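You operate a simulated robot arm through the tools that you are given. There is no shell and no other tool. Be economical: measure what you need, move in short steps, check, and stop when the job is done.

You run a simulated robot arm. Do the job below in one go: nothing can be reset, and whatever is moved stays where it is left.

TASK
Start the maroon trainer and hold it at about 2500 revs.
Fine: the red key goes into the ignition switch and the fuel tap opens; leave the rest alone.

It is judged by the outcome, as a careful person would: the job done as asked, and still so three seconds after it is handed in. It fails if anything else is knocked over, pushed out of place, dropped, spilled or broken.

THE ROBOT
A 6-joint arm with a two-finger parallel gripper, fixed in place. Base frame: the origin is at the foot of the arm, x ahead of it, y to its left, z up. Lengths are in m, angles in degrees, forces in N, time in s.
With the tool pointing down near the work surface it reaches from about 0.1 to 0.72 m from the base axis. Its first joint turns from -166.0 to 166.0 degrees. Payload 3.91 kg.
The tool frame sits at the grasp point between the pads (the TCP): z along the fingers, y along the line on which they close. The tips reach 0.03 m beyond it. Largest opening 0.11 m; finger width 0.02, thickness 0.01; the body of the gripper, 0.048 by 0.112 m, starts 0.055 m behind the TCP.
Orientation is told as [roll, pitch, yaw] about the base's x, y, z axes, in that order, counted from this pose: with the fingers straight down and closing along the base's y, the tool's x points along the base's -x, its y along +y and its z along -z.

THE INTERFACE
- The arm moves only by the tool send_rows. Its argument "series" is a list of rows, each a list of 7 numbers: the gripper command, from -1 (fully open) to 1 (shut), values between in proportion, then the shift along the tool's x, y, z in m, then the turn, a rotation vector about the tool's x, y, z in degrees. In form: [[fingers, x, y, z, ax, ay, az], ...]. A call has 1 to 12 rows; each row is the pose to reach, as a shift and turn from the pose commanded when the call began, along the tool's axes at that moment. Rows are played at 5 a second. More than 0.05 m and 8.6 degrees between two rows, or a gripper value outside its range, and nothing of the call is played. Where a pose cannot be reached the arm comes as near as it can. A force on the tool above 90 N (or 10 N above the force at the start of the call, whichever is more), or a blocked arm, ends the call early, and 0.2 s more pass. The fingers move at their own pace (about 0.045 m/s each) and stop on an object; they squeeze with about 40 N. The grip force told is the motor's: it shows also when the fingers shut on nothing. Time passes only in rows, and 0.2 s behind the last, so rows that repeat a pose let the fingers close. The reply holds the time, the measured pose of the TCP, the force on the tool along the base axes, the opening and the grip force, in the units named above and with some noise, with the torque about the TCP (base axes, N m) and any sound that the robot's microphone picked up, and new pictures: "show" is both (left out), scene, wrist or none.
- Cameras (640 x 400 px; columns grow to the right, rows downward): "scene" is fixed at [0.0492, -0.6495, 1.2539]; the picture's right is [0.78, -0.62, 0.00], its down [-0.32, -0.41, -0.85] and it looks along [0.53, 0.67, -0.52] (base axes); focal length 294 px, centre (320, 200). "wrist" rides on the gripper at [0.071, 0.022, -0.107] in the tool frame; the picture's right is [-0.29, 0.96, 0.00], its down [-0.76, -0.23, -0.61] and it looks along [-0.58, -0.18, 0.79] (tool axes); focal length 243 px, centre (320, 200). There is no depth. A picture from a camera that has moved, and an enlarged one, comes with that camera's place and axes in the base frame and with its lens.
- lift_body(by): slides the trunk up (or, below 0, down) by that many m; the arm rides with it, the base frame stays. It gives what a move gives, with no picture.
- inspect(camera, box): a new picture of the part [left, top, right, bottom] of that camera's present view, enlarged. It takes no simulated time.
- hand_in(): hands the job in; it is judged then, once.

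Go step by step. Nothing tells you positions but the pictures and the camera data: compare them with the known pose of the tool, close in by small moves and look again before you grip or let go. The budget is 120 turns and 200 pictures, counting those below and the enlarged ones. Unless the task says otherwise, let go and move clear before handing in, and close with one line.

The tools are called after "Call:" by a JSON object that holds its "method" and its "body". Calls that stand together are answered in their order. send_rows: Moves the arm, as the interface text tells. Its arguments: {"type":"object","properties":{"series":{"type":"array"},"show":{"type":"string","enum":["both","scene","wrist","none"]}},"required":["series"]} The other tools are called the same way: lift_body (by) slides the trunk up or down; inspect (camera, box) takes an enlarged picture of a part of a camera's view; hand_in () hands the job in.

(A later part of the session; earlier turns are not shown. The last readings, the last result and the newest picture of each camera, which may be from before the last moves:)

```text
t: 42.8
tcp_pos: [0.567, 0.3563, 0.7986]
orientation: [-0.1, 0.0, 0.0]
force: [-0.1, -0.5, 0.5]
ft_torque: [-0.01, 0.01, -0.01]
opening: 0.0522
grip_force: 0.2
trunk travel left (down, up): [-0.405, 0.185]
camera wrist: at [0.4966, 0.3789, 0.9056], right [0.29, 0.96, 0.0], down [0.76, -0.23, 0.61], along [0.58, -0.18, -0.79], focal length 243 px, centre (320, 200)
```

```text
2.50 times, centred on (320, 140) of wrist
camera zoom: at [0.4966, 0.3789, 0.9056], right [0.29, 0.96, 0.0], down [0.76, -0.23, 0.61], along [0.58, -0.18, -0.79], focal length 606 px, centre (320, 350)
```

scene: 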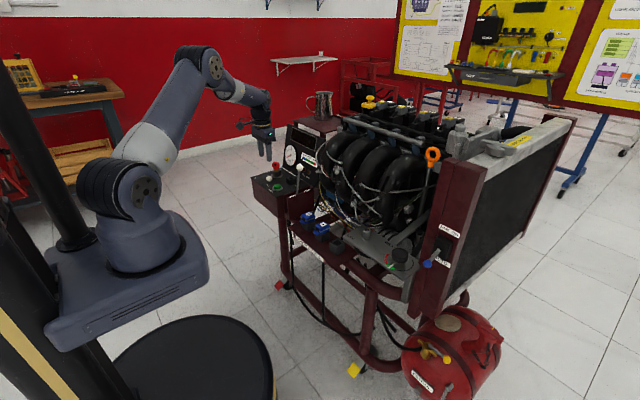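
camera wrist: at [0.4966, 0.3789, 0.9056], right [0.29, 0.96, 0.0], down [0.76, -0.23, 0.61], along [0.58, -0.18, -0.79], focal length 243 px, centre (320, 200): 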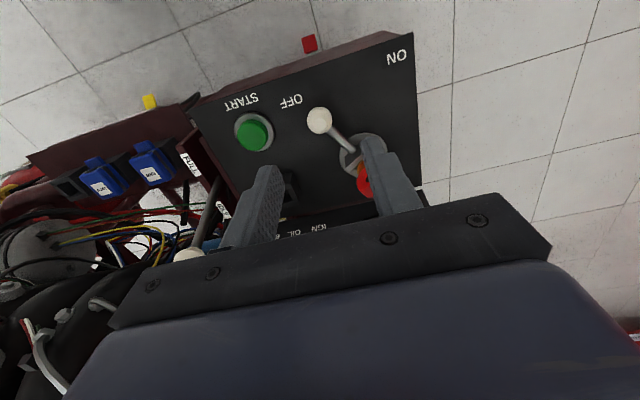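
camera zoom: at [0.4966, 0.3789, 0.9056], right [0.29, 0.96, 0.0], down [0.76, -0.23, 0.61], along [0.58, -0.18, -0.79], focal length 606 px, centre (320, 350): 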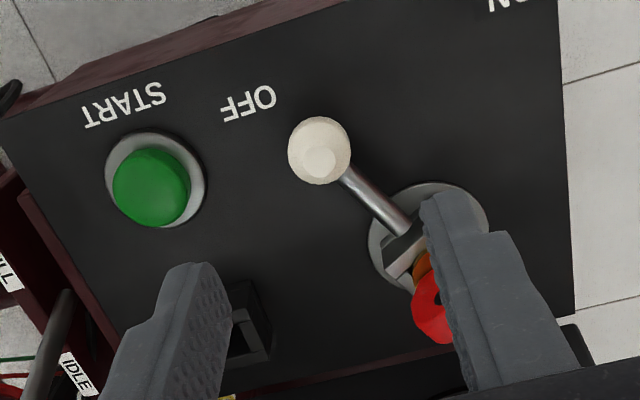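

Call:
{"method": "send_rows", "body": {"series": [[0.05, 0, 0, 0.04, 0, 0, 0], [0.05, 0, 0, 0.075, 0, 0, 0], [0.05, 0, 0, 0.092, 0, 0, 0]]}}

Call:
{"method": "inspect", "body": {"camera": "scene", "box": [245, 145, 305, 205]}}

Call:
{"method": "inspect", "body": {"camera": "wrist", "box": [250, 60, 390, 220]}}

```text
t: 43.6
tcp_pos: [0.5673, 0.3581, 0.707]
orientation: [0.0, 0.0, 0.0]
force: [0.2, 0.0, 0.3]
ft_torque: [0.02, 0.01, 0.02]
opening: 0.0525
grip_force: 0.2
trunk travel left (down, up): [-0.405, 0.185]
camera wrist: at [0.4968, 0.3801, 0.8143], right [0.29, 0.96, 0.0], down [0.76, -0.23, 0.61], along [0.58, -0.18, -0.79], focal length 243 px, centre (320, 200)
```

scene: 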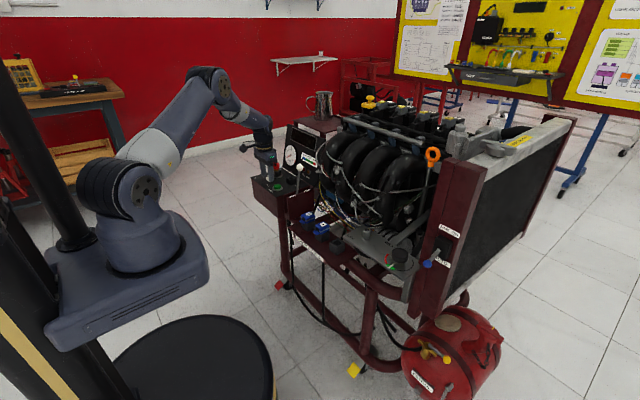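
wrist: 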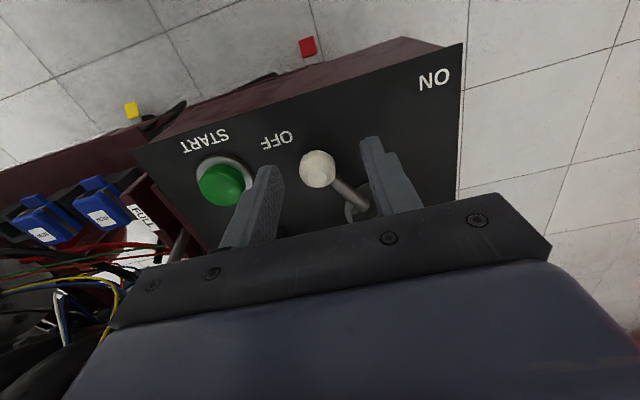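

```text
6.67 times, centred on (275, 175) of scene
camera zoom: at [0.0492, -0.6495, 1.2539], right [0.78, -0.62, 0.0], down [-0.32, -0.41, -0.85], along [0.53, 0.67, -0.52], focal length 1962 px, centre (620, 367)
```

zoom: 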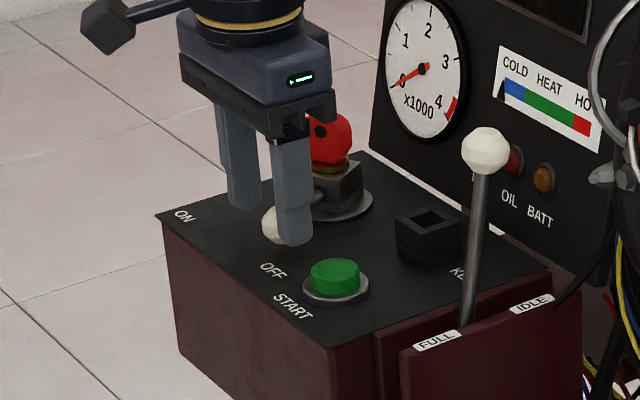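

```text
2.50 times, centred on (320, 140) of wrist
camera zoom: at [0.4968, 0.3801, 0.8143], right [0.29, 0.96, 0.0], down [0.76, -0.23, 0.61], along [0.58, -0.18, -0.79], focal length 606 px, centre (320, 350)
```

zoom: 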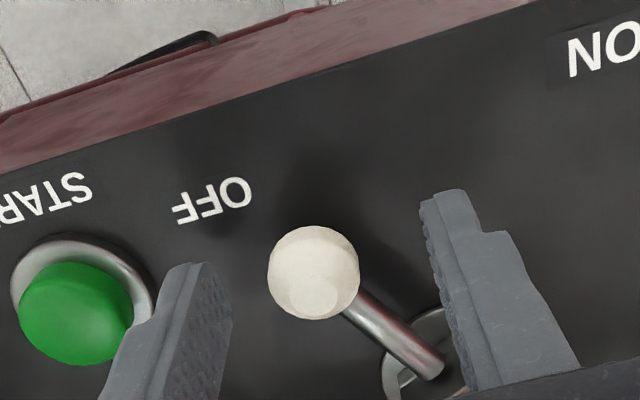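

Call:
{"method": "send_rows", "body": {"series": [[0.05, 0.001, 0.012, 0, 0, 0, 0], [0.05, 0.003, 0.022, 0, 0, 0, 0], [0.05, 0.005, 0.032, 0, 0, 0, 0], [0.05, 0.005, 0.042, 0, 0, 0, 0]], "show": "wrist"}}

Call:
{"method": "inspect", "body": {"camera": "wrist", "box": [250, 60, 390, 220]}}

```text
t: 44.6
tcp_pos: [0.5627, 0.3984, 0.7057]
orientation: [0.0, 0.0, 0.1]
force: [0.1, 0.4, 0.2]
ft_torque: [0.01, 0.04, 0.01]
opening: 0.0522
grip_force: 0.2
trunk travel left (down, up): [-0.405, 0.185]
camera wrist: at [0.492, 0.4213, 0.8134], right [0.29, 0.96, 0.0], down [0.76, -0.23, 0.61], along [0.58, -0.18, -0.79], focal length 243 px, centre (320, 200)
```

wrist: 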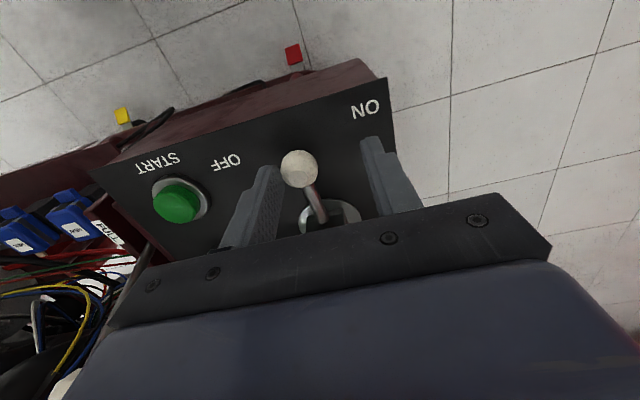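

```text
2.50 times, centred on (320, 140) of wrist
camera zoom: at [0.492, 0.4213, 0.8134], right [0.29, 0.96, 0.0], down [0.76, -0.23, 0.61], along [0.58, -0.18, -0.79], focal length 606 px, centre (320, 350)
```

zoom: 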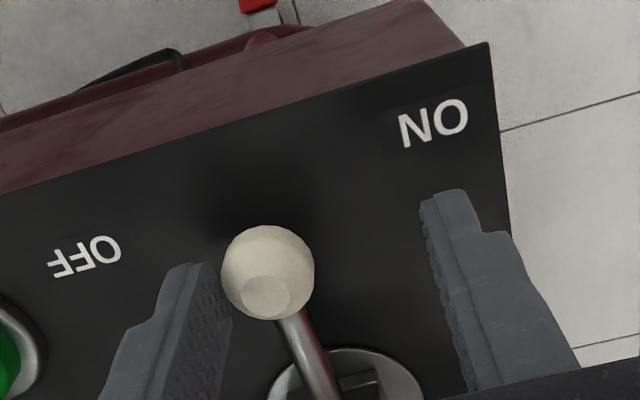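

The lever moves freely. Continue toward ON, watching for the stop.

Call:
{"method": "send_rows", "body": {"series": [[0.05, 0, 0.01, 0, 0, 0, 0], [0.05, -0.001, 0.02, 0, 0, 0, 0], [0.05, -0.003, 0.028, 0, 0, 0, 0], [0.05, -0.004, 0.034, 0, 0, 0, 0]], "show": "wrist"}}

Call:
{"method": "inspect", "body": {"camera": "wrist", "box": [250, 60, 390, 220]}}

Call:
{"method": "inspect", "body": {"camera": "scene", "box": [245, 145, 305, 205]}}

```text
t: 45.6
tcp_pos: [0.566, 0.4332, 0.7075]
orientation: [0.0, 0.1, 0.2]
force: [0.0, -0.3, -0.1]
ft_torque: [0.02, 0.01, -0.05]
opening: 0.0524
grip_force: 0.0
trunk travel left (down, up): [-0.405, 0.185]
camera wrist: at [0.4966, 0.4551, 0.8138], right [0.29, 0.96, 0.0], down [0.76, -0.23, 0.61], along [0.58, -0.18, -0.79], focal length 243 px, centre (320, 200)
```

wrist: 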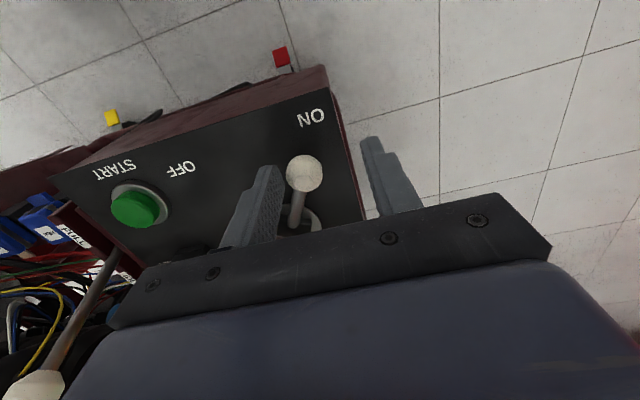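

```text
2.50 times, centred on (320, 140) of wrist
camera zoom: at [0.4966, 0.4551, 0.8138], right [0.29, 0.96, 0.0], down [0.76, -0.23, 0.61], along [0.58, -0.18, -0.79], focal length 606 px, centre (320, 350)
```

zoom: 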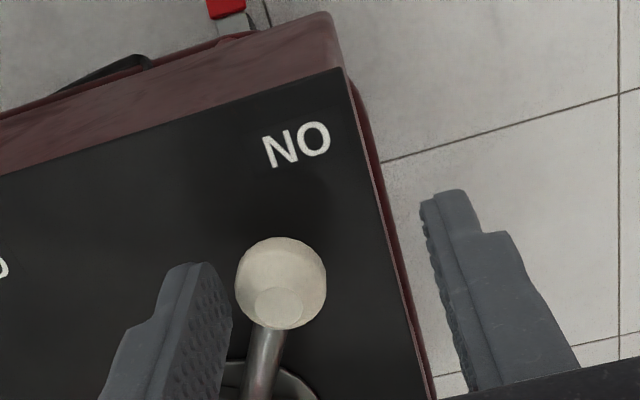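

```text
6.67 times, centred on (275, 175) of scene
camera zoom: at [0.0492, -0.6495, 1.2539], right [0.78, -0.62, 0.0], down [-0.32, -0.41, -0.85], along [0.53, 0.67, -0.52], focal length 1962 px, centre (620, 367)
```

zoom: 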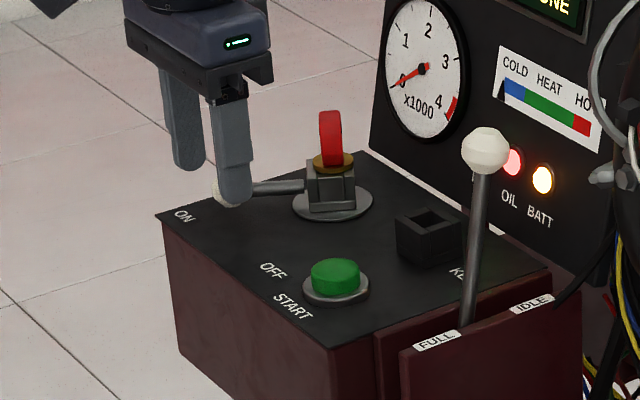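

Ignition is ON: the OIL and BATT lamps are lit and the display is awake. I rise and read the display.

Call:
{"method": "send_rows", "body": {"series": [[0.05, 0, -0.002, -0.03, 0, 0, 0], [0.1, 0, -0.002, -0.07, 0, 0, 0], [0.5, 0, -0.002, -0.1, 0, 0, 0]]}}

Call:
{"method": "inspect", "body": {"camera": "scene", "box": [255, 110, 345, 200]}}

```text
t: 46.4
tcp_pos: [0.5683, 0.4294, 0.8043]
orientation: [0.0, 0.1, -0.1]
force: [0.6, 0.3, 0.4]
ft_torque: [-0.01, 0.01, 0.0]
opening: 0.0278
grip_force: 0.1
trunk travel left (down, up): [-0.405, 0.185]
camera wrist: at [0.4973, 0.4523, 0.9123], right [0.29, 0.96, 0.0], down [0.76, -0.23, 0.61], along [0.58, -0.18, -0.79], focal length 243 px, centre (320, 200)
```

scene: 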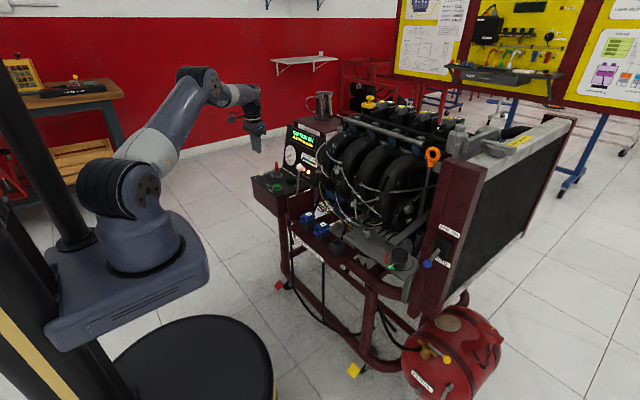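
wrist: 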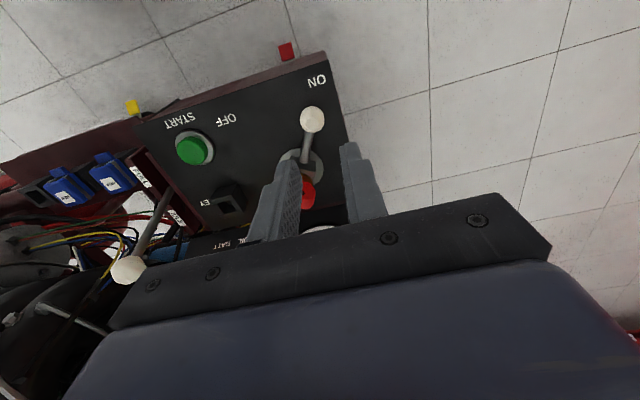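

```text
4.44 times, centred on (300, 155) of scene
camera zoom: at [0.0492, -0.6495, 1.2539], right [0.78, -0.62, 0.0], down [-0.32, -0.41, -0.85], along [0.53, 0.67, -0.52], focal length 1308 px, centre (409, 400)
```

zoom: 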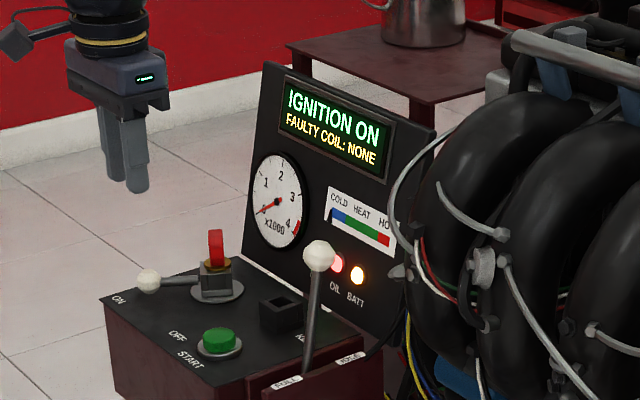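

Display: "IGNITION ON, FAULTY COIL: NONE". Next, close the fingers and hover over START at about (0.566, 0.286, top ~0.68).

Call:
{"method": "send_rows", "body": {"series": [[1, 0.001, -0.036, 0, 0, 0, 0], [1, 0.002, -0.072, 0.01, 0, 0, 0], [1, 0.002, -0.108, 0.025, 0, 0, 0], [1, 0.002, -0.1435, 0.045, 0, 0, 0], [1, 0.002, -0.1435, 0.07, 0, 0, 0]]}}

Call:
{"method": "inspect", "body": {"camera": "scene", "box": [245, 145, 305, 205]}}

Call:
{"method": "inspect", "body": {"camera": "wrist", "box": [250, 60, 390, 220]}}

```text
t: 47.6
tcp_pos: [0.5663, 0.2865, 0.7349]
orientation: [0.1, 0.1, 0.1]
force: [-0.3, -0.5, 1.1]
ft_torque: [0.01, -0.01, -0.02]
opening: 0.0
grip_force: 37.7
trunk travel left (down, up): [-0.405, 0.185]
camera wrist: at [0.4959, 0.3092, 0.8414], right [0.29, 0.96, 0.0], down [0.76, -0.23, 0.61], along [0.58, -0.18, -0.79], focal length 243 px, centre (320, 200)
```

scene: 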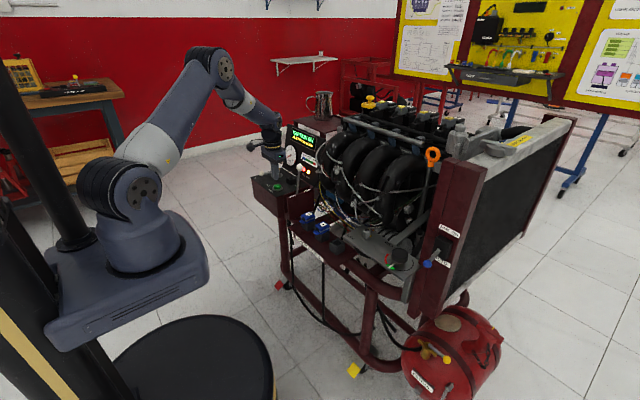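
wrist: 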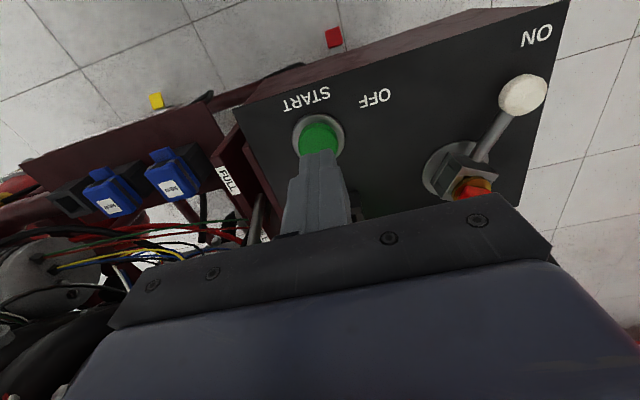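

```text
6.67 times, centred on (275, 175) of scene
camera zoom: at [0.0492, -0.6495, 1.2539], right [0.78, -0.62, 0.0], down [-0.32, -0.41, -0.85], along [0.53, 0.67, -0.52], focal length 1962 px, centre (620, 367)
```

zoom: 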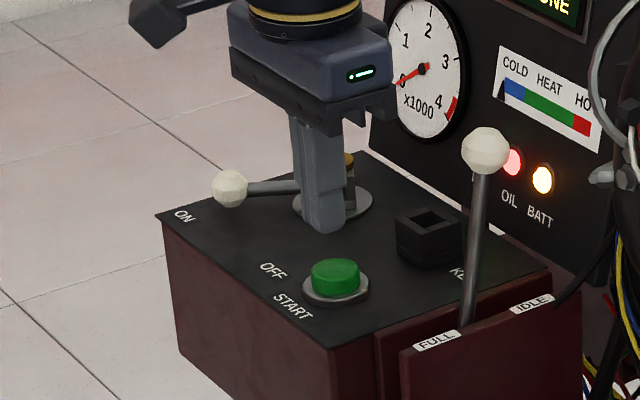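

```text
2.50 times, centred on (320, 140) of wrist
camera zoom: at [0.4959, 0.3092, 0.8414], right [0.29, 0.96, 0.0], down [0.76, -0.23, 0.61], along [0.58, -0.18, -0.79], focal length 606 px, centre (320, 350)
```

zoom: 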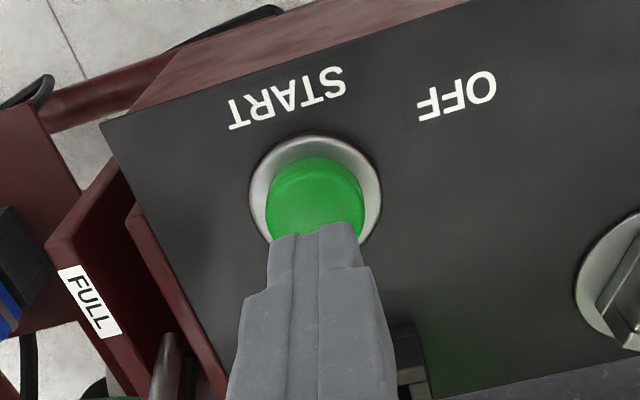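

Call:
{"method": "send_rows", "body": {"series": [[1, -0.001, -0.001, 0.012, 0, 0, 0], [1, -0.001, -0.001, 0.02, 0, 0, 0], [1, -0.001, -0.001, 0.025, 0, 0, 0], [1, -0.001, -0.001, 0.028, 0, 0, 0]], "show": "none"}}

Call:
{"method": "inspect", "body": {"camera": "scene", "box": [255, 110, 345, 200]}}

```text
t: 48.6
tcp_pos: [0.5671, 0.2871, 0.7073]
orientation: [-0.1, 0.0, 0.0]
force: [0.0, 0.5, 1.1]
ft_torque: [-0.03, 0.02, -0.02]
opening: 0.0
grip_force: 37.8
trunk travel left (down, up): [-0.405, 0.185]
```

```text
4.44 times, centred on (300, 155) of scene
camera zoom: at [0.0492, -0.6495, 1.2539], right [0.78, -0.62, 0.0], down [-0.32, -0.41, -0.85], along [0.53, 0.67, -0.52], focal length 1308 px, centre (409, 400)
```

zoom: 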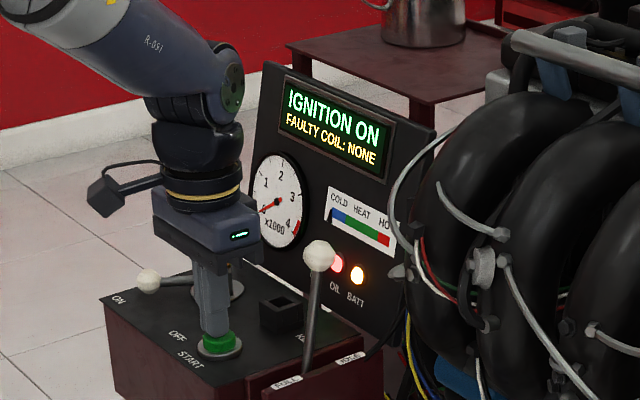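

Nearly touching the button. Press a little further and hold.

Call:
{"method": "send_rows", "body": {"series": [[1, 0, 0, 0.003, 0, 0, 0], [1, 0, 0, 0.005, 0, 0, 0], [1, 0, 0, 0.007, 0, 0, 0], [1, 0, 0, 0.007, 0, 0, 0], [1, 0, 0, 0.007, 0, 0, 0]], "show": "none"}}

Call:
{"method": "inspect", "body": {"camera": "scene", "box": [255, 110, 345, 200]}}

```text
t: 49.8
tcp_pos: [0.5673, 0.2862, 0.7014]
orientation: [0.1, -0.2, 0.1]
force: [2.6, 2.5, 7.7]
ft_torque: [0.07, -0.09, 0.02]
opening: 0.0
grip_force: 37.5
trunk travel left (down, up): [-0.405, 0.185]
heard: click
```

```text
4.44 times, centred on (300, 155) of scene
camera zoom: at [0.0492, -0.6495, 1.2539], right [0.78, -0.62, 0.0], down [-0.32, -0.41, -0.85], along [0.53, 0.67, -0.52], focal length 1308 px, centre (409, 400)
```

zoom: 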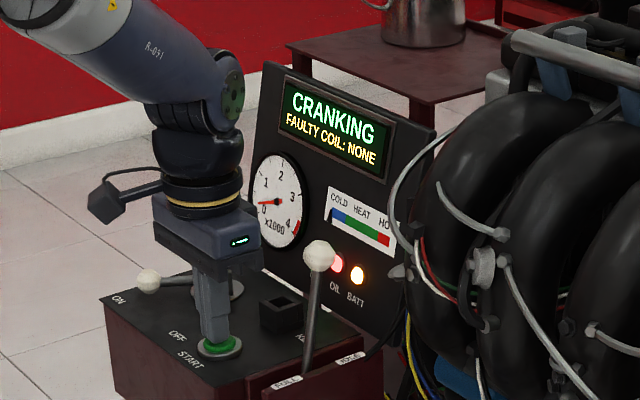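

It clicked and the display says CRANKING. I hold the button until it fires.

Call:
{"method": "send_rows", "body": {"series": [[1, 0, 0, 0, 0, 0, 0], [1, 0, 0, 0, 0, 0, 0], [1, 0, 0, 0, 0, 0, 0]], "show": "none"}}

Call:
{"method": "inspect", "body": {"camera": "scene", "box": [255, 110, 345, 200]}}

```text
t: 50.6
tcp_pos: [0.5672, 0.2858, 0.7]
orientation: [0.0, -0.2, 0.0]
force: [3.3, 1.6, 8.4]
ft_torque: [0.04, -0.14, -0.02]
opening: 0.0
grip_force: 38.0
trunk travel left (down, up): [-0.405, 0.185]
```

```text
4.44 times, centred on (300, 155) of scene
camera zoom: at [0.0492, -0.6495, 1.2539], right [0.78, -0.62, 0.0], down [-0.32, -0.41, -0.85], along [0.53, 0.67, -0.52], focal length 1308 px, centre (409, 400)
```

zoom: 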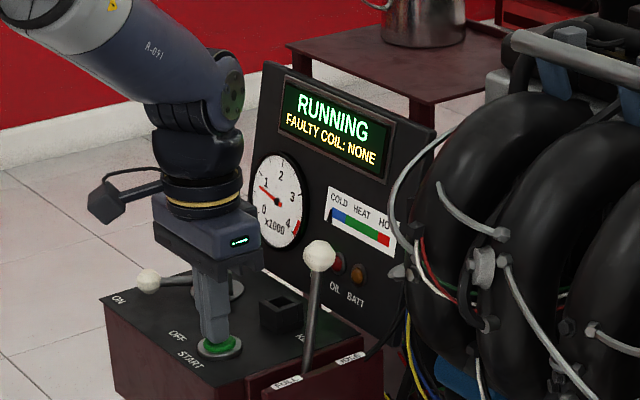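

RUNNING at about 1000 rpm idle. I release the button and go up toward the throttle knob, with fingers half open.

Call:
{"method": "send_rows", "body": {"series": [[1, 0, 0, -0.04, 0, 0, 0], [1, 0, 0, -0.08, 0, 0, 0], [0.5, 0, 0, -0.125, 0, 0, 0], [0.2, -0.01, -0.015, -0.165, 0, 0, 0], [0.0, -0.035, -0.045, -0.17, 0, 0, 0], [0.0, -0.06, -0.07, -0.17, 0, 0, 0]]}}

Call:
{"method": "inspect", "body": {"camera": "scene", "box": [255, 110, 345, 200]}}

Call:
{"method": "inspect", "body": {"camera": "wrist", "box": [200, 60, 440, 220]}}

```text
t: 52.0
tcp_pos: [0.6272, 0.2165, 0.8692]
orientation: [0.0, 0.0, 0.1]
force: [-0.5, 1.1, 0.4]
ft_torque: [0.02, 0.0, -0.02]
opening: 0.055
grip_force: 0.0
trunk travel left (down, up): [-0.405, 0.185]
camera wrist: at [0.5563, 0.238, 0.9769], right [0.29, 0.96, 0.0], down [0.76, -0.23, 0.61], along [0.58, -0.18, -0.79], focal length 243 px, centre (320, 200)
```

scene: 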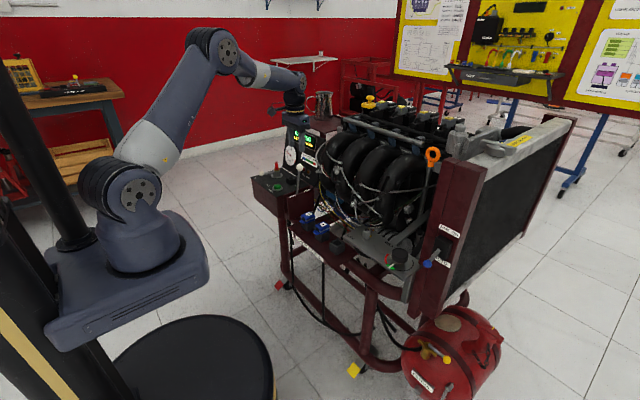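
wrist: 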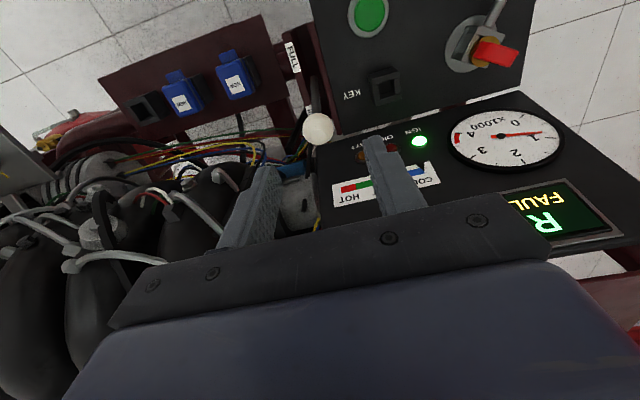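

```text
4.44 times, centred on (300, 155) of scene
camera zoom: at [0.0492, -0.6495, 1.2539], right [0.78, -0.62, 0.0], down [-0.32, -0.41, -0.85], along [0.53, 0.67, -0.52], focal length 1308 px, centre (409, 400)
```

zoom: 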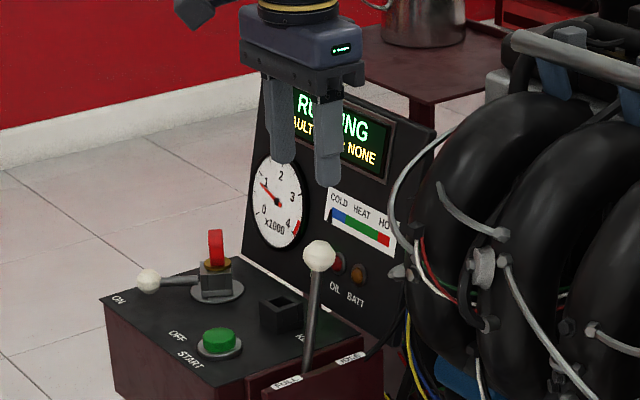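

```text
2.50 times, centred on (320, 140) of wrist
camera zoom: at [0.5563, 0.238, 0.9769], right [0.29, 0.96, 0.0], down [0.76, -0.23, 0.61], along [0.58, -0.18, -0.79], focal length 606 px, centre (320, 350)
```

zoom: 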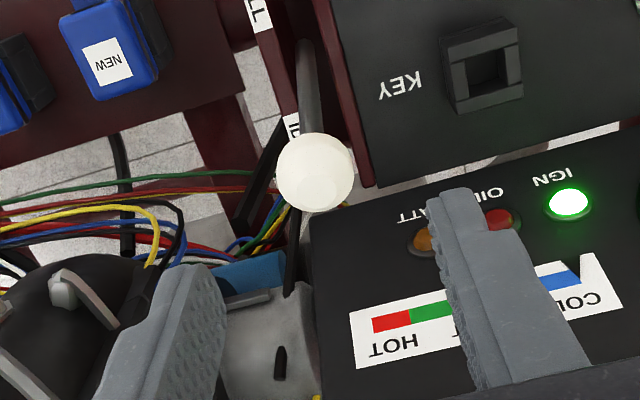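

Throttle knob at (0.632, 0.2135, 0.768). Descend around it carefully.

Call:
{"method": "send_rows", "body": {"series": [[0.1, -0.004, -0.003, 0.025, 0, 0, 0], [0.15, -0.004, -0.003, 0.05, 0, 0, 0], [0.15, -0.004, -0.003, 0.07, 0, 0, 0]]}}

Call:
{"method": "inspect", "body": {"camera": "wrist", "box": [200, 60, 440, 220]}}

Call:
{"method": "inspect", "body": {"camera": "scene", "box": [265, 130, 335, 200]}}

```text
t: 52.8
tcp_pos: [0.6307, 0.2129, 0.7995]
orientation: [0.0, 0.0, 0.0]
force: [0.3, 0.6, 0.6]
ft_torque: [0.01, -0.04, 0.0]
opening: 0.0467
grip_force: 0.0
trunk travel left (down, up): [-0.405, 0.185]
camera wrist: at [0.5603, 0.2354, 0.9068], right [0.29, 0.96, 0.0], down [0.76, -0.23, 0.61], along [0.58, -0.18, -0.79], focal length 243 px, centre (320, 200)
```

scene: 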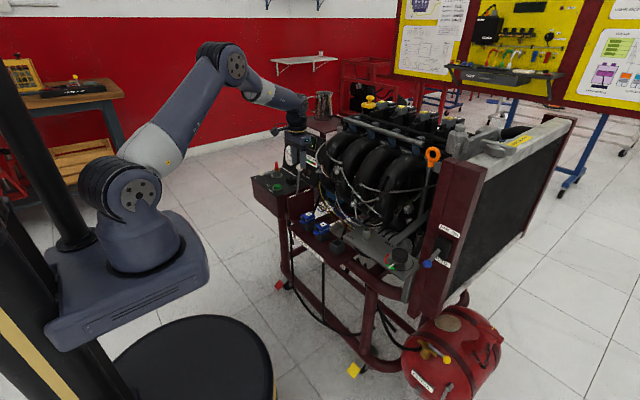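
wrist: 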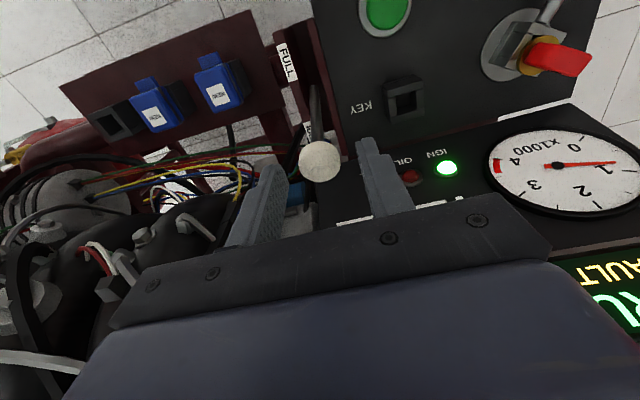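

```text
2.50 times, centred on (320, 140) of wrist
camera zoom: at [0.5603, 0.2354, 0.9068], right [0.29, 0.96, 0.0], down [0.76, -0.23, 0.61], along [0.58, -0.18, -0.79], focal length 606 px, centre (320, 350)
```

zoom: 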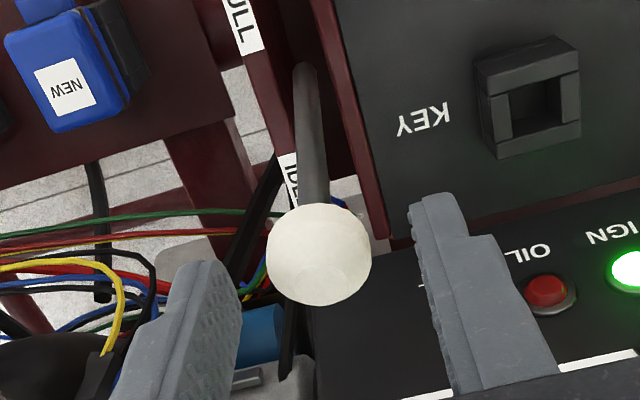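

```text
5.71 times, centred on (300, 165) of scene
camera zoom: at [0.0492, -0.6495, 1.2539], right [0.78, -0.62, 0.0], down [-0.32, -0.41, -0.85], along [0.53, 0.67, -0.52], focal length 1682 px, centre (434, 400)
```

zoom: 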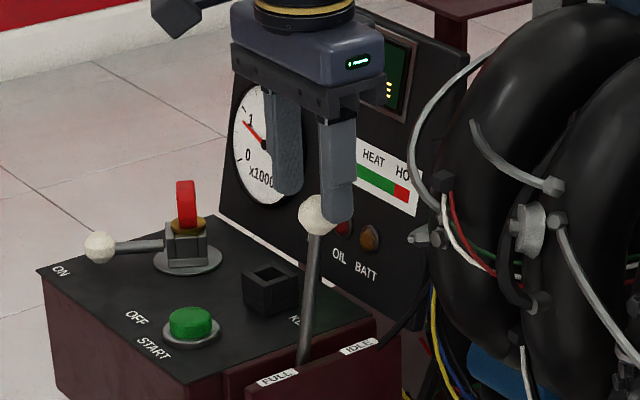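

Call:
{"method": "send_rows", "body": {"series": [[0.15, -0.001, 0, 0.012, 0, 0, 0], [0.15, -0.001, 0, 0.024, 0, 0, 0], [0.4, -0.001, 0, 0.024, 0, 0, 0], [0.7, -0.001, 0, 0.024, 0, 0, 0], [0.7, -0.001, 0, 0.024, 0, 0, 0]]}}

Call:
{"method": "inspect", "body": {"camera": "wrist", "box": [240, 100, 400, 220]}}

```text
t: 54.0
tcp_pos: [0.6322, 0.2114, 0.7764]
orientation: [0.0, 0.0, 0.1]
force: [-1.3, -8.7, -0.6]
ft_torque: [-0.14, 0.02, -0.06]
opening: 0.0271
grip_force: 45.1
trunk travel left (down, up): [-0.405, 0.185]
camera wrist: at [0.5614, 0.2341, 0.8834], right [0.29, 0.96, 0.0], down [0.76, -0.23, 0.61], along [0.58, -0.18, -0.79], focal length 243 px, centre (320, 200)
```

scene: 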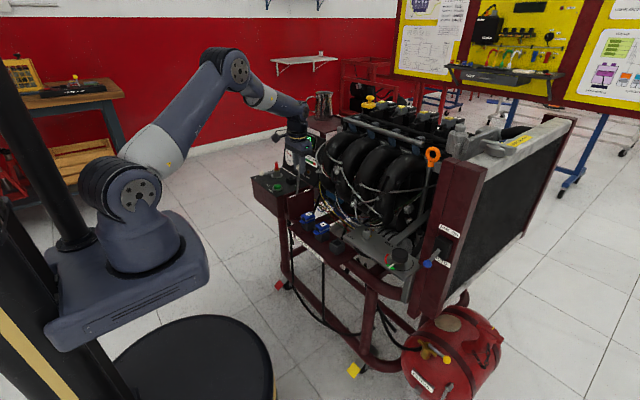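
wrist: 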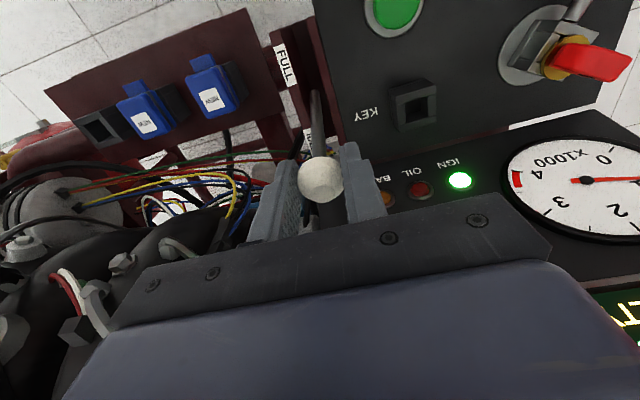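

```text
3.33 times, centred on (320, 160) of wrist
camera zoom: at [0.5614, 0.2341, 0.8834], right [0.29, 0.96, 0.0], down [0.76, -0.23, 0.61], along [0.58, -0.18, -0.79], focal length 809 px, centre (320, 333)
```

zoom: 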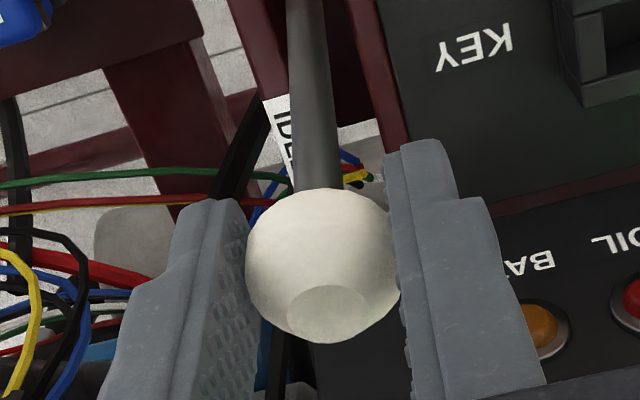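

Knob gripped. Pull slightly toward FULL (−x) and read the gauge.

Call:
{"method": "send_rows", "body": {"series": [[0.7, 0.003, -0.001, 0, 0, 0, 0], [0.7, 0.006, -0.0015, -0.0005, 0, 0, 0], [0.7, 0.01, -0.0015, -0.001, 0, 0, 0], [0.7, 0.01, -0.0015, -0.001, 0, 0, 0], [0.7, 0.01, -0.0015, -0.001, 0, 0, 0]], "show": "wrist"}}

Call:
{"method": "inspect", "body": {"camera": "wrist", "box": [480, 120, 640, 250]}}

```text
t: 55.2
tcp_pos: [0.6224, 0.2126, 0.7778]
orientation: [0.0, 0.0, -0.1]
force: [10.9, -7.4, -3.9]
ft_torque: [-0.12, -1.47, -0.02]
opening: 0.0269
grip_force: 44.9
trunk travel left (down, up): [-0.405, 0.185]
camera wrist: at [0.5521, 0.2339, 0.8849], right [0.29, 0.96, 0.0], down [0.76, -0.23, 0.61], along [0.58, -0.18, -0.79], focal length 243 px, centre (320, 200)
```

wrist: 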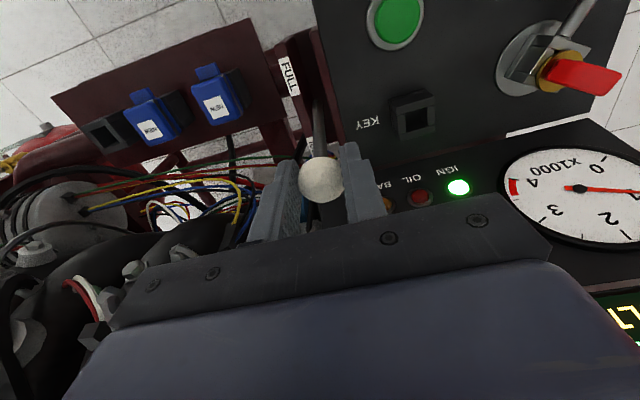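

```text
3.08 times, centred on (560, 185) of wrist
camera zoom: at [0.5521, 0.2339, 0.8849], right [0.29, 0.96, 0.0], down [0.76, -0.23, 0.61], along [0.58, -0.18, -0.79], focal length 746 px, centre (-418, 246)
```

zoom: 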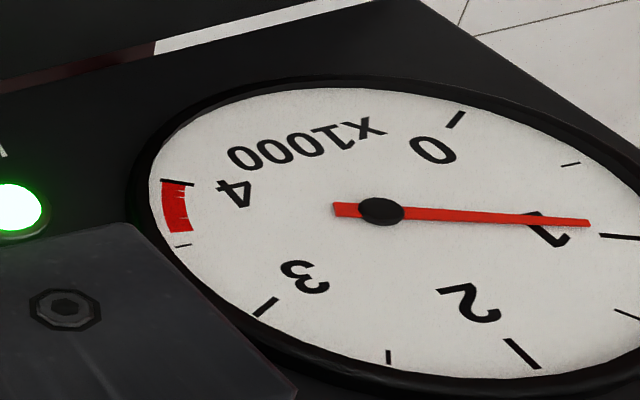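

Call:
{"method": "send_rows", "body": {"series": [[0.7, 0.004, 0, 0, 0, 0, 0], [0.7, 0.008, 0, 0, 0, 0, 0], [0.7, 0.012, 0, 0, 0, 0, 0], [0.7, 0.012, 0, 0, 0, 0, 0], [0.7, 0.012, 0, 0, 0, 0, 0]], "show": "wrist"}}

Call:
{"method": "inspect", "body": {"camera": "wrist", "box": [480, 120, 640, 250]}}

Call:
{"method": "inspect", "body": {"camera": "scene", "box": [265, 120, 345, 200]}}

```text
t: 56.4
tcp_pos: [0.6098, 0.2114, 0.7782]
orientation: [0.1, -0.1, 0.0]
force: [10.5, -7.9, 5.8]
ft_torque: [-0.14, -1.46, 0.0]
opening: 0.027
grip_force: 44.6
trunk travel left (down, up): [-0.405, 0.185]
camera wrist: at [0.5394, 0.2338, 0.8854], right [0.29, 0.96, 0.0], down [0.76, -0.23, 0.61], along [0.58, -0.18, -0.79], focal length 243 px, centre (320, 200)
```

wrist: 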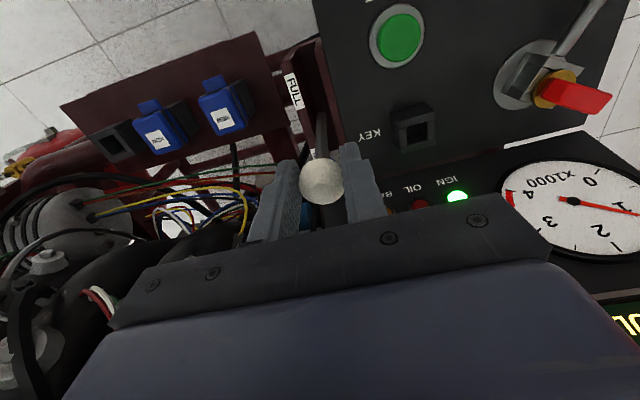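

```text
3.08 times, centred on (560, 185) of wrist
camera zoom: at [0.5394, 0.2338, 0.8854], right [0.29, 0.96, 0.0], down [0.76, -0.23, 0.61], along [0.58, -0.18, -0.79], focal length 746 px, centre (-418, 246)
```

zoom: 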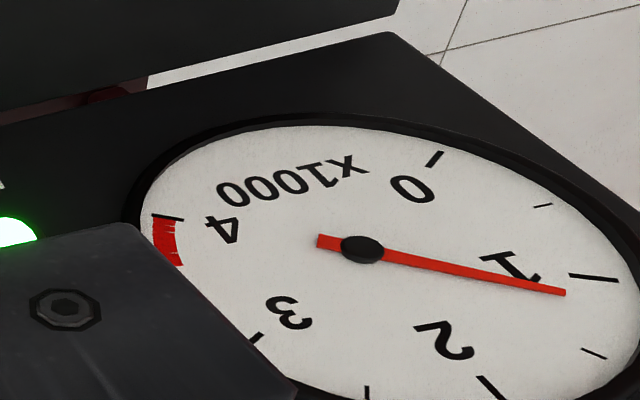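

```text
5.00 times, centred on (305, 160) of scene
camera zoom: at [0.0492, -0.6495, 1.2539], right [0.78, -0.62, 0.0], down [-0.32, -0.41, -0.85], along [0.53, 0.67, -0.52], focal length 1472 px, centre (395, 400)
```

zoom: 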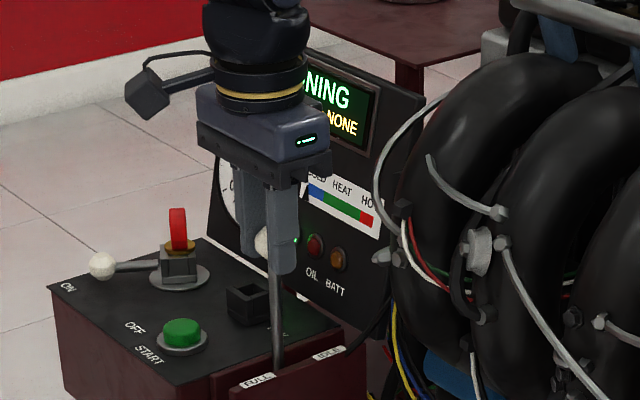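

About 1150 rpm. Continue pulling.

Call:
{"method": "send_rows", "body": {"series": [[0.7, 0.005, 0, 0.0005, 0, 0, 0], [0.7, 0.01, 0, 0.001, 0, 0, 0], [0.7, 0.015, 0, 0.0018, 0, 0, 0], [0.7, 0.02, 0, 0.0028, 0, 0, 0], [0.7, 0.02, 0, 0.0028, 0, 0, 0], [0.7, 0.02, 0, 0.0028, 0, 0, 0]], "show": "wrist"}}

Call:
{"method": "inspect", "body": {"camera": "wrist", "box": [480, 140, 640, 270]}}

```text
t: 57.8
tcp_pos: [0.5898, 0.2133, 0.7759]
orientation: [0.1, 0.0, 0.1]
force: [9.2, -9.0, 8.4]
ft_torque: [-0.14, -1.39, -0.05]
opening: 0.0269
grip_force: 44.6
trunk travel left (down, up): [-0.405, 0.185]
camera wrist: at [0.5189, 0.2338, 0.8826], right [0.29, 0.96, 0.0], down [0.76, -0.23, 0.61], along [0.58, -0.18, -0.79], focal length 243 px, centre (320, 200)
```

wrist: 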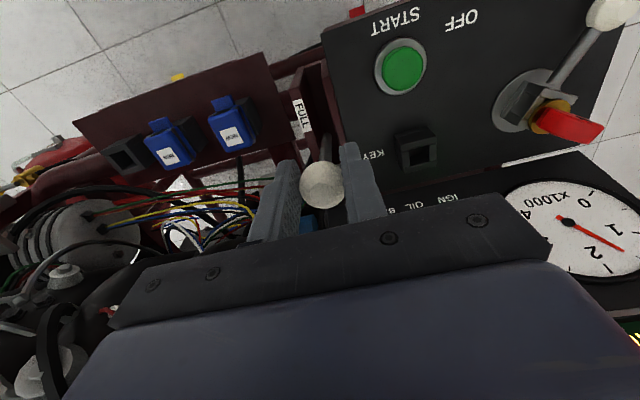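

```text
3.08 times, centred on (560, 205) of wrist
camera zoom: at [0.5189, 0.2338, 0.8826], right [0.29, 0.96, 0.0], down [0.76, -0.23, 0.61], along [0.58, -0.18, -0.79], focal length 746 px, centre (-418, 185)
```

zoom: 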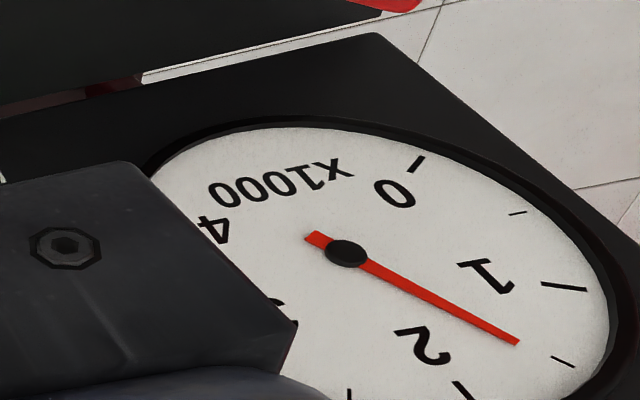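

About 1530 rpm. Another 30 mm along the arc.

Call:
{"method": "send_rows", "body": {"series": [[0.7, 0.006, 0, 0, 0, 0, 0], [0.7, 0.012, 0, 0.0008, 0, 0, 0], [0.7, 0.018, 0, 0.0015, 0, 0, 0], [0.7, 0.024, 0, 0.0025, 0, 0, 0], [0.7, 0.03, 0, 0.004, 0, 0, 0], [0.7, 0.03, 0, 0.004, 0, 0, 0], [0.7, 0.03, 0, 0.004, 0, 0, 0]], "show": "wrist"}}

Call:
{"method": "inspect", "body": {"camera": "wrist", "box": [480, 150, 640, 280]}}

Call:
{"method": "inspect", "body": {"camera": "scene", "box": [265, 120, 345, 200]}}

```text
t: 59.4
tcp_pos: [0.5598, 0.2124, 0.7707]
orientation: [0.0, 0.2, 0.1]
force: [8.9, -6.8, -19.2]
ft_torque: [-0.09, -0.13, -0.02]
opening: 0.0267
grip_force: 45.1
trunk travel left (down, up): [-0.405, 0.185]
camera wrist: at [0.4898, 0.234, 0.8776], right [0.29, 0.96, 0.0], down [0.76, -0.23, 0.6], along [0.58, -0.18, -0.8], focal length 243 px, centre (320, 200)
```

wrist: 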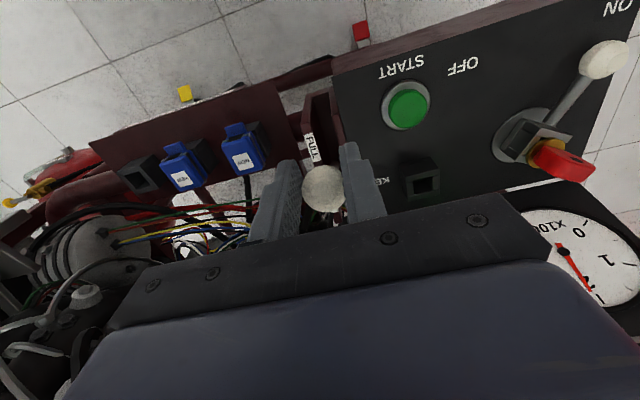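

```text
3.08 times, centred on (560, 215) of wrist
camera zoom: at [0.4898, 0.234, 0.8776], right [0.29, 0.96, 0.0], down [0.76, -0.23, 0.6], along [0.58, -0.18, -0.8], focal length 746 px, centre (-418, 154)
```

zoom: 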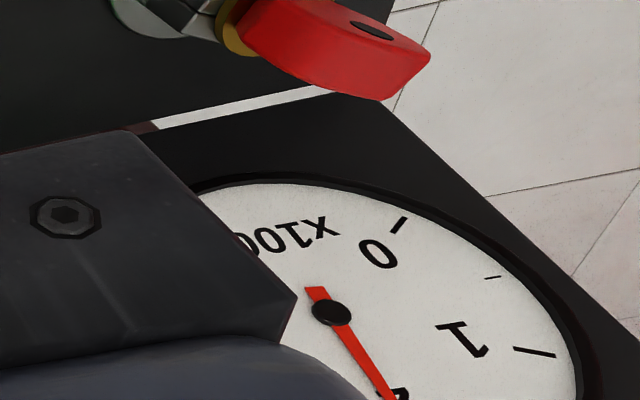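

```text
5.00 times, centred on (305, 160) of scene
camera zoom: at [0.0492, -0.6495, 1.2539], right [0.78, -0.62, 0.0], down [-0.32, -0.41, -0.85], along [0.53, 0.67, -0.52], focal length 1472 px, centre (395, 400)
```

zoom: 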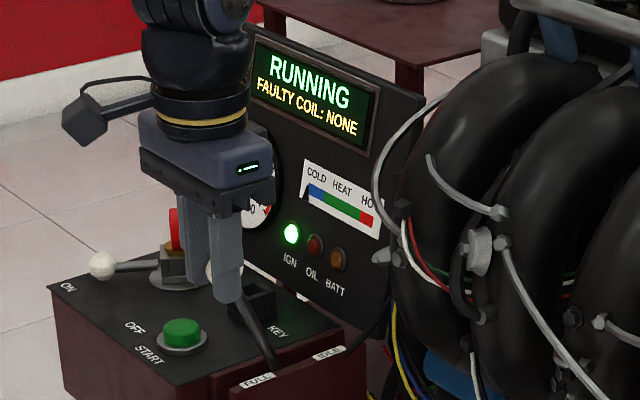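

About 2050 rpm; the tool needs to dip more with the arc. Continue 15 mm.

Call:
{"method": "send_rows", "body": {"series": [[0.7, 0.001, 0, 0.003, 0, 0, 0], [0.7, 0.005, 0, 0.005, 0, 0, 0], [0.7, 0.01, 0, 0.0075, 0, 0, 0], [0.7, 0.015, 0, 0.01, 0, 0, 0], [0.7, 0.015, 0, 0.01, 0, 0, 0], [0.7, 0.015, 0, 0.01, 0, 0, 0]], "show": "wrist"}}

Call:
{"method": "inspect", "body": {"camera": "wrist", "box": [500, 170, 640, 310]}}

Call:
{"method": "inspect", "body": {"camera": "scene", "box": [255, 130, 325, 200]}}

```text
t: 60.8
tcp_pos: [0.5439, 0.2113, 0.7609]
orientation: [0.1, 0.0, -0.1]
force: [1.4, -8.7, 14.4]
ft_torque: [-0.14, -1.15, -0.08]
opening: 0.0262
grip_force: 44.8
trunk travel left (down, up): [-0.405, 0.185]
camera wrist: at [0.4729, 0.2338, 0.8689], right [0.29, 0.96, 0.0], down [0.76, -0.23, 0.61], along [0.58, -0.17, -0.79], focal length 243 px, centre (320, 200)
```

wrist: 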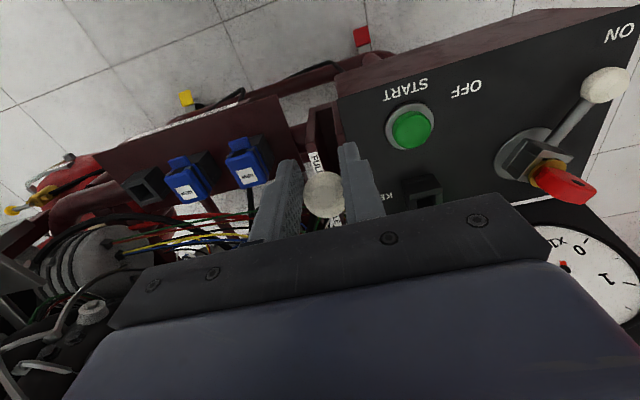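

```text
2.86 times, centred on (570, 240) of wrist
camera zoom: at [0.4729, 0.2338, 0.8689], right [0.29, 0.96, 0.0], down [0.76, -0.23, 0.61], along [0.58, -0.17, -0.79], focal length 693 px, centre (-394, 86)
```

zoom: 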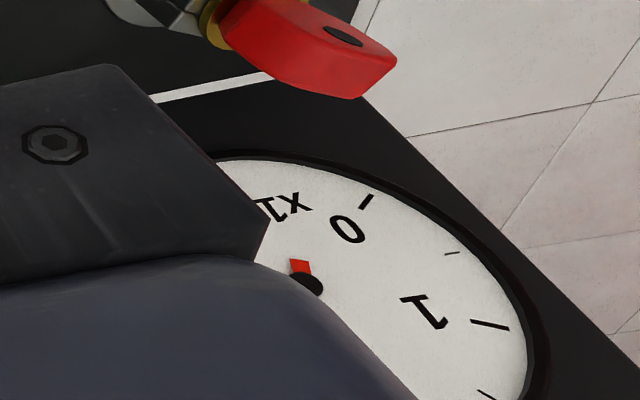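

```text
5.71 times, centred on (290, 165) of scene
camera zoom: at [0.0492, -0.6495, 1.2539], right [0.78, -0.62, 0.0], down [-0.32, -0.41, -0.85], along [0.53, 0.67, -0.52], focal length 1682 px, centre (491, 400)
```

zoom: 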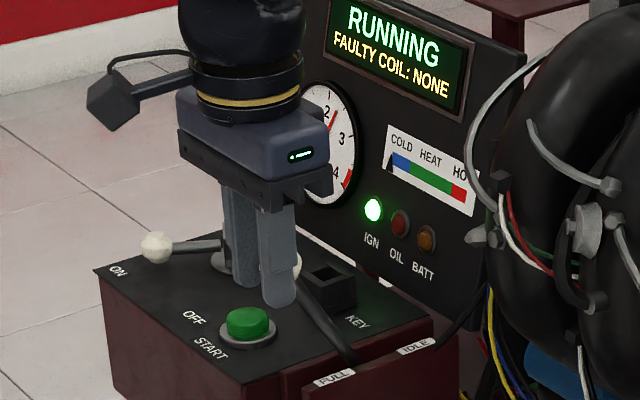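

Call:
{"method": "inspect", "body": {"camera": "scene", "box": [275, 135, 305, 170]}}

```text
11.43 times, centred on (290, 152) of scene
camera zoom: at [0.0492, -0.6495, 1.2539], right [0.78, -0.62, 0.0], down [-0.32, -0.41, -0.85], along [0.53, 0.67, -0.52], focal length 3364 px, centre (663, 743)
```

zoom: 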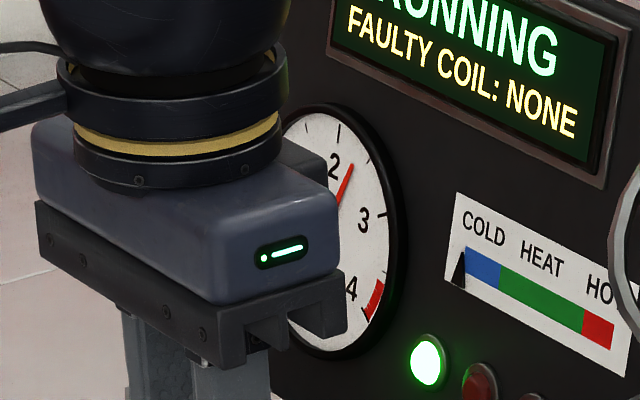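

Between 2 and 2.5, roughly 2350. Pull a few mm more, then let go and read the gauge clear of the arm.

Call:
{"method": "send_rows", "body": {"series": [[0.7, 0.003, 0, 0, 0, 0, 0], [0.7, 0.006, 0, 0.001, 0, 0, 0], [0.7, 0.006, 0, 0.001, 0, 0, 0], [0.7, 0.006, 0, 0.001, 0, 0, 0]], "show": "none"}}

Call:
{"method": "inspect", "body": {"camera": "scene", "box": [275, 135, 305, 170]}}

```text
t: 61.8
tcp_pos: [0.5406, 0.2119, 0.7588]
orientation: [0.0, 0.0, 0.1]
force: [11.8, 2.4, -6.0]
ft_torque: [0.06, -0.88, 0.01]
opening: 0.0252
grip_force: 45.2
trunk travel left (down, up): [-0.405, 0.185]
```

```text
11.43 times, centred on (290, 152) of scene
camera zoom: at [0.0492, -0.6495, 1.2539], right [0.78, -0.62, 0.0], down [-0.32, -0.41, -0.85], along [0.53, 0.67, -0.52], focal length 3364 px, centre (663, 743)
```

zoom: 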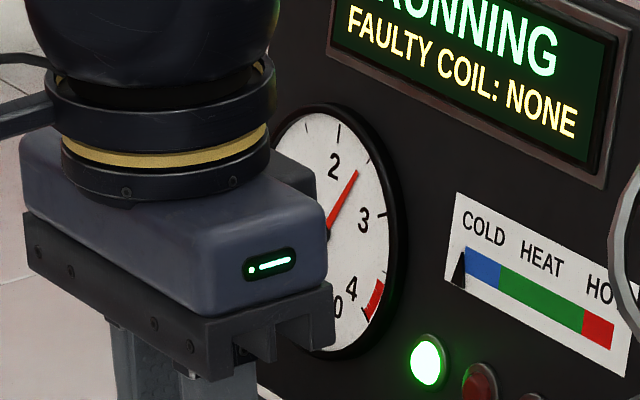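

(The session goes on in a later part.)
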